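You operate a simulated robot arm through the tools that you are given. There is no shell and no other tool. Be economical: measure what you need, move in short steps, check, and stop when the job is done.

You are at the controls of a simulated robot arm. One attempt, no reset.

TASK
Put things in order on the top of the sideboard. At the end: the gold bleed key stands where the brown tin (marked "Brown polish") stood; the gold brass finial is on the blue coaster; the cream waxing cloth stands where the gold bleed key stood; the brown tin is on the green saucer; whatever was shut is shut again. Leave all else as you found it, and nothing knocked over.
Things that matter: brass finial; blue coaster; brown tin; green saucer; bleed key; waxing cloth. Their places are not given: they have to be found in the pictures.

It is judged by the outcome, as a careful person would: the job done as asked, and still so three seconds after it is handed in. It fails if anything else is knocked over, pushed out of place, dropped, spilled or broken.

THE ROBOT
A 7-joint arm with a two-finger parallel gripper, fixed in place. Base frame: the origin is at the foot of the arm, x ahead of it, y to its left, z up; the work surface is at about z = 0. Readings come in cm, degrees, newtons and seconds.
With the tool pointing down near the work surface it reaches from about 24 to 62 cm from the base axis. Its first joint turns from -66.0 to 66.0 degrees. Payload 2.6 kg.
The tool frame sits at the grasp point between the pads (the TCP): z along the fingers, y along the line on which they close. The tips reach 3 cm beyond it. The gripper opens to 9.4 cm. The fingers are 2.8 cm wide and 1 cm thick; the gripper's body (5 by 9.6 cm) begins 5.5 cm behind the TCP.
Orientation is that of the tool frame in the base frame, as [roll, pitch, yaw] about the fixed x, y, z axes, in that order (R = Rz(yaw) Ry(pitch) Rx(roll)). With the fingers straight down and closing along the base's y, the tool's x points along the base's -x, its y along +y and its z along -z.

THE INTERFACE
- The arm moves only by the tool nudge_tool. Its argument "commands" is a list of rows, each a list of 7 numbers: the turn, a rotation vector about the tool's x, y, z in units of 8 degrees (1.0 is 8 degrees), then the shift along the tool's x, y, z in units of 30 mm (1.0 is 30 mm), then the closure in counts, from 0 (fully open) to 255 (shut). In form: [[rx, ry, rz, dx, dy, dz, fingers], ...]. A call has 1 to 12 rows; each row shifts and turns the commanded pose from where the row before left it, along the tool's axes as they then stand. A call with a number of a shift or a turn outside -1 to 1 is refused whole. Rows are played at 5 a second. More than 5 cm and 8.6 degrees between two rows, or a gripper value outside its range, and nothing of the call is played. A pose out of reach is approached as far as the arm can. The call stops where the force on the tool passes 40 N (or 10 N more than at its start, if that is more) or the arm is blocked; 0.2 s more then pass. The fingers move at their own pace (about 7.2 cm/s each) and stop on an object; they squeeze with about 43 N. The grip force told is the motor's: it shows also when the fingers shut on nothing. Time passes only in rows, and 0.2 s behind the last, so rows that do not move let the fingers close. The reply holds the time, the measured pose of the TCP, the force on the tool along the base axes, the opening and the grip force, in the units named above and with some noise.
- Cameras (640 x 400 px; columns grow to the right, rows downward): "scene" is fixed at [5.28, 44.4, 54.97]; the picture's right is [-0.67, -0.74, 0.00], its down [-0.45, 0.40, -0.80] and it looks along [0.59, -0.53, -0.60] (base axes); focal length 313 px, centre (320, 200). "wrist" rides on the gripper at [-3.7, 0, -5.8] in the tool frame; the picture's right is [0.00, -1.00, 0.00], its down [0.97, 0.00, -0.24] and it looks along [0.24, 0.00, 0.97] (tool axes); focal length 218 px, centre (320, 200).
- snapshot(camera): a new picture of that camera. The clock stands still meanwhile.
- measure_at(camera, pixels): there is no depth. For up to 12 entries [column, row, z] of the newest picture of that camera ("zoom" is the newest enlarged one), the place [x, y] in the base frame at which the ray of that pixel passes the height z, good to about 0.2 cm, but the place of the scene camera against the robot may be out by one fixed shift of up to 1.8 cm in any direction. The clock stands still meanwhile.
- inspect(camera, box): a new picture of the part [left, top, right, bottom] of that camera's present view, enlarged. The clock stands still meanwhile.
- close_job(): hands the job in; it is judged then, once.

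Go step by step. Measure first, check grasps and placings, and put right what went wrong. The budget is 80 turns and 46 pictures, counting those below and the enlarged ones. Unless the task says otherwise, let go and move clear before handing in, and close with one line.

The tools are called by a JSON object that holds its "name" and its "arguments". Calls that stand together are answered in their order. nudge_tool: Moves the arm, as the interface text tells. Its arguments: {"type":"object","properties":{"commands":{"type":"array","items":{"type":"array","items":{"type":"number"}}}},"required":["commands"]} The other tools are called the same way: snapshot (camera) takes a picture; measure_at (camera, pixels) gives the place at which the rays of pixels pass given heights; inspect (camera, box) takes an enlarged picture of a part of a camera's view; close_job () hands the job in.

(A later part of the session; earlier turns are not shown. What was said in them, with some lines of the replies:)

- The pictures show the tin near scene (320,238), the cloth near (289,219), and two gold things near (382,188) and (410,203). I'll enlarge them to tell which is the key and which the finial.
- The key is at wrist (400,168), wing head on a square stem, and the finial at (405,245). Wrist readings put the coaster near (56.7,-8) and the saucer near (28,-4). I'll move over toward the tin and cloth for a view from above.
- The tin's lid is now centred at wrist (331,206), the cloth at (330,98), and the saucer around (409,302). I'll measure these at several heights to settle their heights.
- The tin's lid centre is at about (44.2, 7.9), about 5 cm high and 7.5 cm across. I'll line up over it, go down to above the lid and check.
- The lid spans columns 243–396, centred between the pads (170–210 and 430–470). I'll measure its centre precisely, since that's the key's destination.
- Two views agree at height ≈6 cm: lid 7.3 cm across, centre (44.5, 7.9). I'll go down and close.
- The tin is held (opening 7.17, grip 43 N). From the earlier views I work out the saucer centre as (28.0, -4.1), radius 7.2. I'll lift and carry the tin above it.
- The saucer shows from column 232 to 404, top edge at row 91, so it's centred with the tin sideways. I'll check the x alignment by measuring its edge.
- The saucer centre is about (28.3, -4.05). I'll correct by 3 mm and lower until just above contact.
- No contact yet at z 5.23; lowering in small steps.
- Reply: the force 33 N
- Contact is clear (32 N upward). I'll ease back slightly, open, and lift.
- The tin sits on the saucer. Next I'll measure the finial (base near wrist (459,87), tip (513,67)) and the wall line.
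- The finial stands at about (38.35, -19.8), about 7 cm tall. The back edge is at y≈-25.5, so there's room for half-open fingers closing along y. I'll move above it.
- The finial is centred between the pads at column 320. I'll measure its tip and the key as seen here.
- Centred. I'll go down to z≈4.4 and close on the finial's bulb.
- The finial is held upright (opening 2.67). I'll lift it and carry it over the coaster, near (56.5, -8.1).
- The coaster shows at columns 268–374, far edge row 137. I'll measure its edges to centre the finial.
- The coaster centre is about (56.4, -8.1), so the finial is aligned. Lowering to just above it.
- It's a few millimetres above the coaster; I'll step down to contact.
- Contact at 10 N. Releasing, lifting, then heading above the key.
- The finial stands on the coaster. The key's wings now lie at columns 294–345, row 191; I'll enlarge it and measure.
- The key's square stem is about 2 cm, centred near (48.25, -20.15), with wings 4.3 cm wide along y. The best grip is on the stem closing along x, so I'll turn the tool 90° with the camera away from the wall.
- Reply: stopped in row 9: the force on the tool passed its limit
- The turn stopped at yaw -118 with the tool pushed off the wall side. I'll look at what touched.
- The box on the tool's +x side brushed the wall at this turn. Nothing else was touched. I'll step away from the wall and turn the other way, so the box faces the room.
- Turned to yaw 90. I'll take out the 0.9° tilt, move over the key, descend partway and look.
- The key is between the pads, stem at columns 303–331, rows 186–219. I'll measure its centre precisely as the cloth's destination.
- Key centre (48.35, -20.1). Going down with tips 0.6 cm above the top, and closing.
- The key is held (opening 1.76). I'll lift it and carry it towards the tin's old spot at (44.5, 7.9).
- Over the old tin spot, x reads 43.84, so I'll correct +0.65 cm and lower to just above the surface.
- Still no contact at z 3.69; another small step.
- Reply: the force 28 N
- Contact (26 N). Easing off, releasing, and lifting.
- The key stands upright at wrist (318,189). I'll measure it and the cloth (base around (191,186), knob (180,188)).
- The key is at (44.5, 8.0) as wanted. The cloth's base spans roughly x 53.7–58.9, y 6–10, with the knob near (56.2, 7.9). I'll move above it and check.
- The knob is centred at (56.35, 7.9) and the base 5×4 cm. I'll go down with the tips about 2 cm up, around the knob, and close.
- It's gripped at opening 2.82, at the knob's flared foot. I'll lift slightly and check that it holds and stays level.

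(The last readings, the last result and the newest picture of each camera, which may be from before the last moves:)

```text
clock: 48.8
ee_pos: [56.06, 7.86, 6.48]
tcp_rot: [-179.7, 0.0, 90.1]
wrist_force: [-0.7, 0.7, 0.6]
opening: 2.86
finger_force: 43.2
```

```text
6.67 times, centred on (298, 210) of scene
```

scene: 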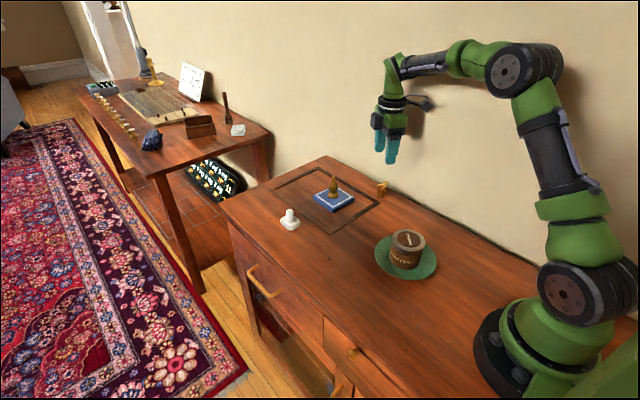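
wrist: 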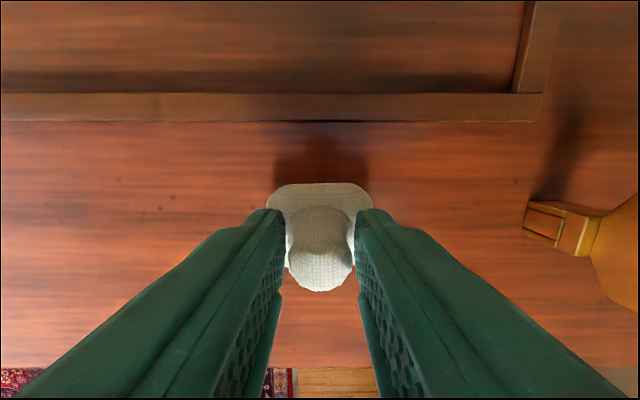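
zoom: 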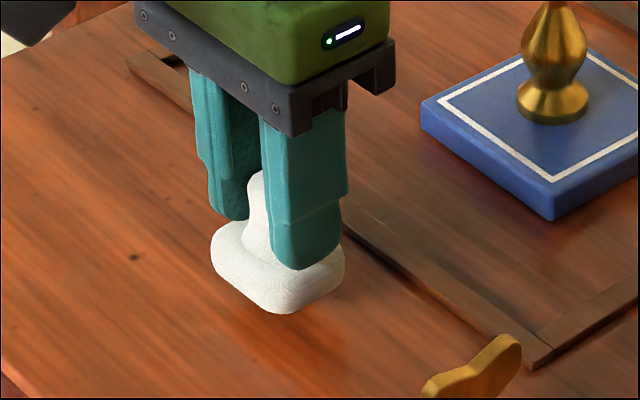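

It holds level. I'll lift high enough to clear the finial and carry it to the key's old place.

{"name": "nudge_tool", "arguments": {"commands": [[0, 0, 0, 0, 0, -0.8, 255], [0, 0, 0, 0, 0, -0.9, 255], [0, 0, 0, 0, 0, -0.9, 255], [0, 0, 0, 0, 0, -0.9, 255], [0, 0, 0, -0.6, -0.4, 0, 255], [0, 0, 0, -0.8, -0.4, 0, 255], [0, 0, 0, -0.8, -0.4, 0, 255], [0, 0, 0, -0.8, -0.4, 0, 255], [0, 0, 0, -0.8, -0.4, 0, 255], [0, 0, 0, -0.8, -0.4, 0, 255], [0, 0, 0, -0.8, -0.2, 0, 255], [0, 0, 0, -0.8, 0, 0, 255]]}}

{"name": "nudge_tool", "arguments": {"commands": [[0, 0, 0, -0.8, 0, 0, 255], [0, 0, 0, -0.8, 0, 0, 255], [0, 0, 0, -0.8, 0, 0, 255], [0, 0, 0, -0.5, 0, 0, 255], [0, 0, 0, 0, 0, 0, 255]]}}

{"name": "snapshot", "arguments": {"camera": "wrist"}}

```text
clock: 51.4
ee_pos: [48.35, -10.96, 16.89]
tcp_rot: [-179.7, -0.2, 90.1]
wrist_force: [-0.2, -0.1, 0.4]
opening: 2.79
finger_force: 42.7
```

```text
clock: 52.6
ee_pos: [48.58, -19.59, 17.03]
tcp_rot: [-179.9, -0.1, 90.2]
wrist_force: [0.4, -0.2, -0.5]
opening: 2.76
finger_force: 43.4
```

```text
9 pictures are left
```

wrist: 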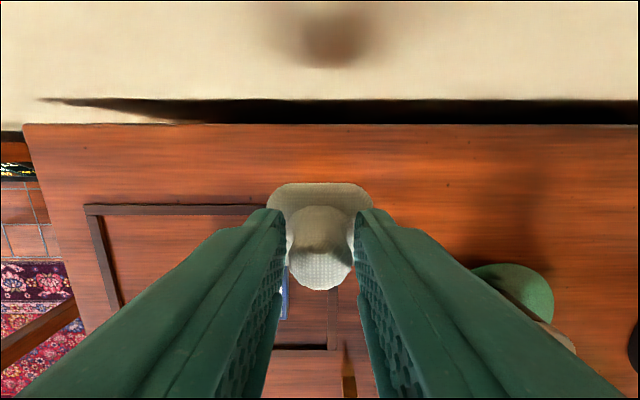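

The cloth is still level. I'll correct to (48.25, -20.2) and lower to just above the surface.

{"name": "nudge_tool", "arguments": {"commands": [[0, 0, 0, -0.2, -0.1, 0.5, 255], [0, 0, 0, 0, 0, 0.8, 255], [0, 0, 0, 0, 0, 0.8, 255], [0, 0, 0, 0, 0, 0.8, 255], [0, 0, 0, 0, 0, 0.6, 255], [0, 0, 0, 0, 0, 0.35, 255], [0, 0, 0, 0, 0, 0, 255]]}}

```text
clock: 54.2
ee_pos: [48.0, -19.74, 5.4]
tcp_rot: [-179.8, 0.0, 90.1]
wrist_force: [0.4, -0.6, -0.4]
opening: 2.8
finger_force: 42.8
```

{"name": "nudge_tool", "arguments": {"commands": [[0, 0, 0, 0, 0.03, 0.06, 255], [0, 0, 0, 0, 0, 0, 255], [0, 0, 0, 0, 0, 0, 255]]}}

{"name": "nudge_tool", "arguments": {"commands": [[0, 0, 0, 0, 0, 0.04, 255], [0, 0, 0, 0, 0, 0, 255]]}}

```text
clock: 55.0
ee_pos: [48.19, -19.94, 5.24]
tcp_rot: [-179.7, 0.1, 90.1]
wrist_force: [0.4, -0.1, -0.3]
opening: 2.77
finger_force: 43.1
```

```text
clock: 55.6
ee_pos: [48.05, -19.86, 5.2]
tcp_rot: [-179.7, 0.0, 90.1]
wrist_force: [-0.4, 0.5, -0.9]
opening: 2.79
finger_force: 42.8
```

Position reads about (48.1, -19.85). I'll shift 2 mm on both axes and keep stepping down.

{"name": "nudge_tool", "arguments": {"commands": [[0, 0, 0, -0.06, 0.05, 0.04, 255], [0, 0, 0, 0, 0, 0, 255]]}}

{"name": "nudge_tool", "arguments": {"commands": [[0, 0, 0, 0, 0, 0.04, 255], [0, 0, 0, 0, 0, 0, 255]]}}

```text
clock: 56.2
ee_pos: [48.23, -20.09, 5.1]
tcp_rot: [-179.7, -0.1, 90.1]
wrist_force: [-3.1, 3.9, 8.2]
opening: 2.8
finger_force: 43.2
```

```text
clock: 56.8
ee_pos: [48.39, -20.17, 5.08]
tcp_rot: [-180.0, -0.1, 90.0]
wrist_force: [-6.8, 9.1, 25.3]
opening: 2.74
finger_force: 42.5
```

Firm contact at (48.3, -20.1). I'll ease off, release, lift, and move back from the wall.

{"name": "nudge_tool", "arguments": {"commands": [[0, 0, 0, 0, 0, -0.04, 255], [0, 0, 0, 0, 0, 0, 255], [0, 0, 0, 0, 0, 0, 90], [0, 0, 0, 0, 0, 0, 90], [0, 0, 0, 0, 0, 0, 90], [0, 0, 0, 0, 0, -0.5, 90], [0, 0, 0, 0, 0, -1, 90], [0, 0, 0, 0, 0, -1, 90], [0, 0, 0, 0, 0, -1, 90], [0, 0, 0, 0, 0, -0.5, 90], [0, 0, 0, 0, 0, 0, 90]]}}

{"name": "snapshot", "arguments": {"camera": "wrist"}}

{"name": "snapshot", "arguments": {"camera": "scene"}}

```text
clock: 59.2
ee_pos: [48.47, -20.18, 17.14]
tcp_rot: [-179.8, -0.1, 90.2]
wrist_force: [-0.4, -0.3, -1.1]
opening: 6.09
finger_force: 0.1
```

```text
8 pictures are left
```

wrist: 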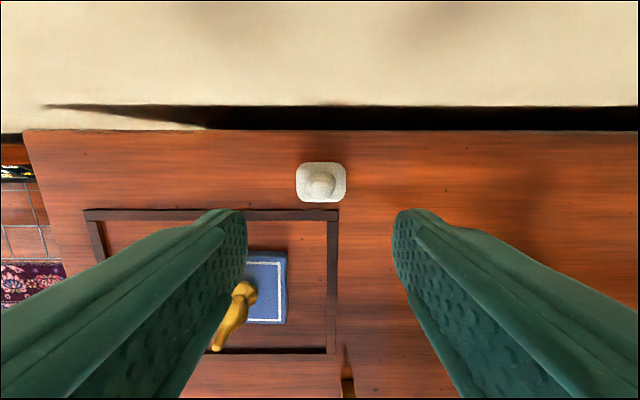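

```text
7 pictures are left
```

scene: 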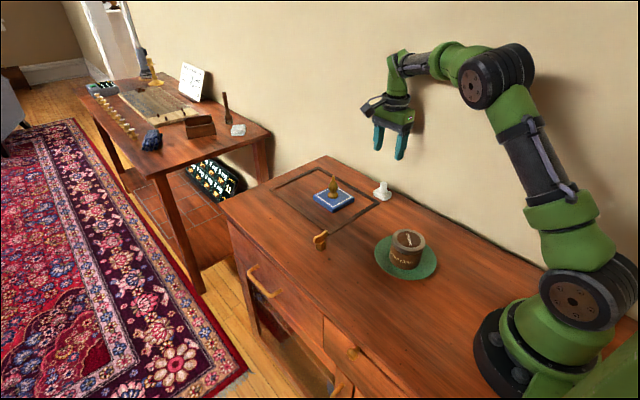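

Everything stands upright in its new place. A last measurement of the cloth's position (base columns 296–346, rows 163–202).

{"name": "measure_at", "arguments": {"camera": "wrist", "pixels": [[321, 182, 1], [296, 182, 1], [346, 182, 1], [321, 163, 1], [321, 202, 1]]}}

{"name": "nudge_tool", "arguments": {"commands": [[0, 0, 0, 0.6, 0, -0.5, 90], [0, 0, 0, 0.8, 0, -0.5, 90], [0, 0, 0, 0.6, 0, 0, 90], [0, 0, 0, 0, 0, 0, 90]]}}

{"name": "inspect", "arguments": {"camera": "scene", "box": [280, 160, 450, 290]}}

```text
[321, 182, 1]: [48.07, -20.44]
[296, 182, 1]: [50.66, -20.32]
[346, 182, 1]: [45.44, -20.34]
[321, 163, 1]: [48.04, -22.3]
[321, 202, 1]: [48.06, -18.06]
```

```text
clock: 60.2
ee_pos: [48.47, -14.32, 19.93]
tcp_rot: [-179.9, 0.0, 90.1]
wrist_force: [0.4, 0.8, -0.7]
opening: 6.06
finger_force: 0.0
```

```text
3.08 times, centred on (365, 225) of scene
```

zoom: 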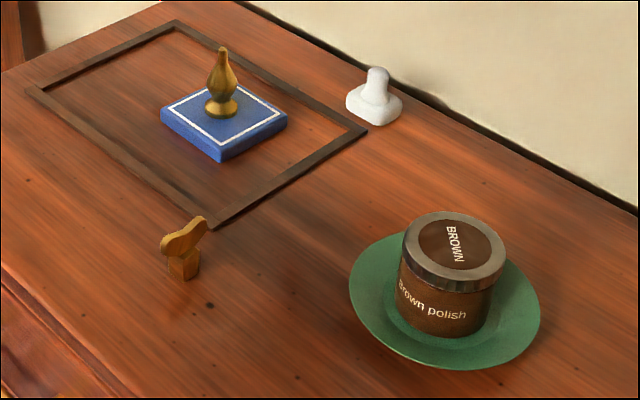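

The cloth is centred at about (48.1, -20.2), within a few millimetres of where the key stood. All four things stand upright in their places, and the arm is clear. Handing in.

{"name": "close_job", "arguments": {}}

```text
The job is handed in.
```

The job is done and handed in: the tin is on the green saucer, the finial is on the blue coaster, the key stands where the tin was, and the cloth stands where the key was; nothing was opened, and nothing was knocked over, though the gripper briefly brushed the wall once.
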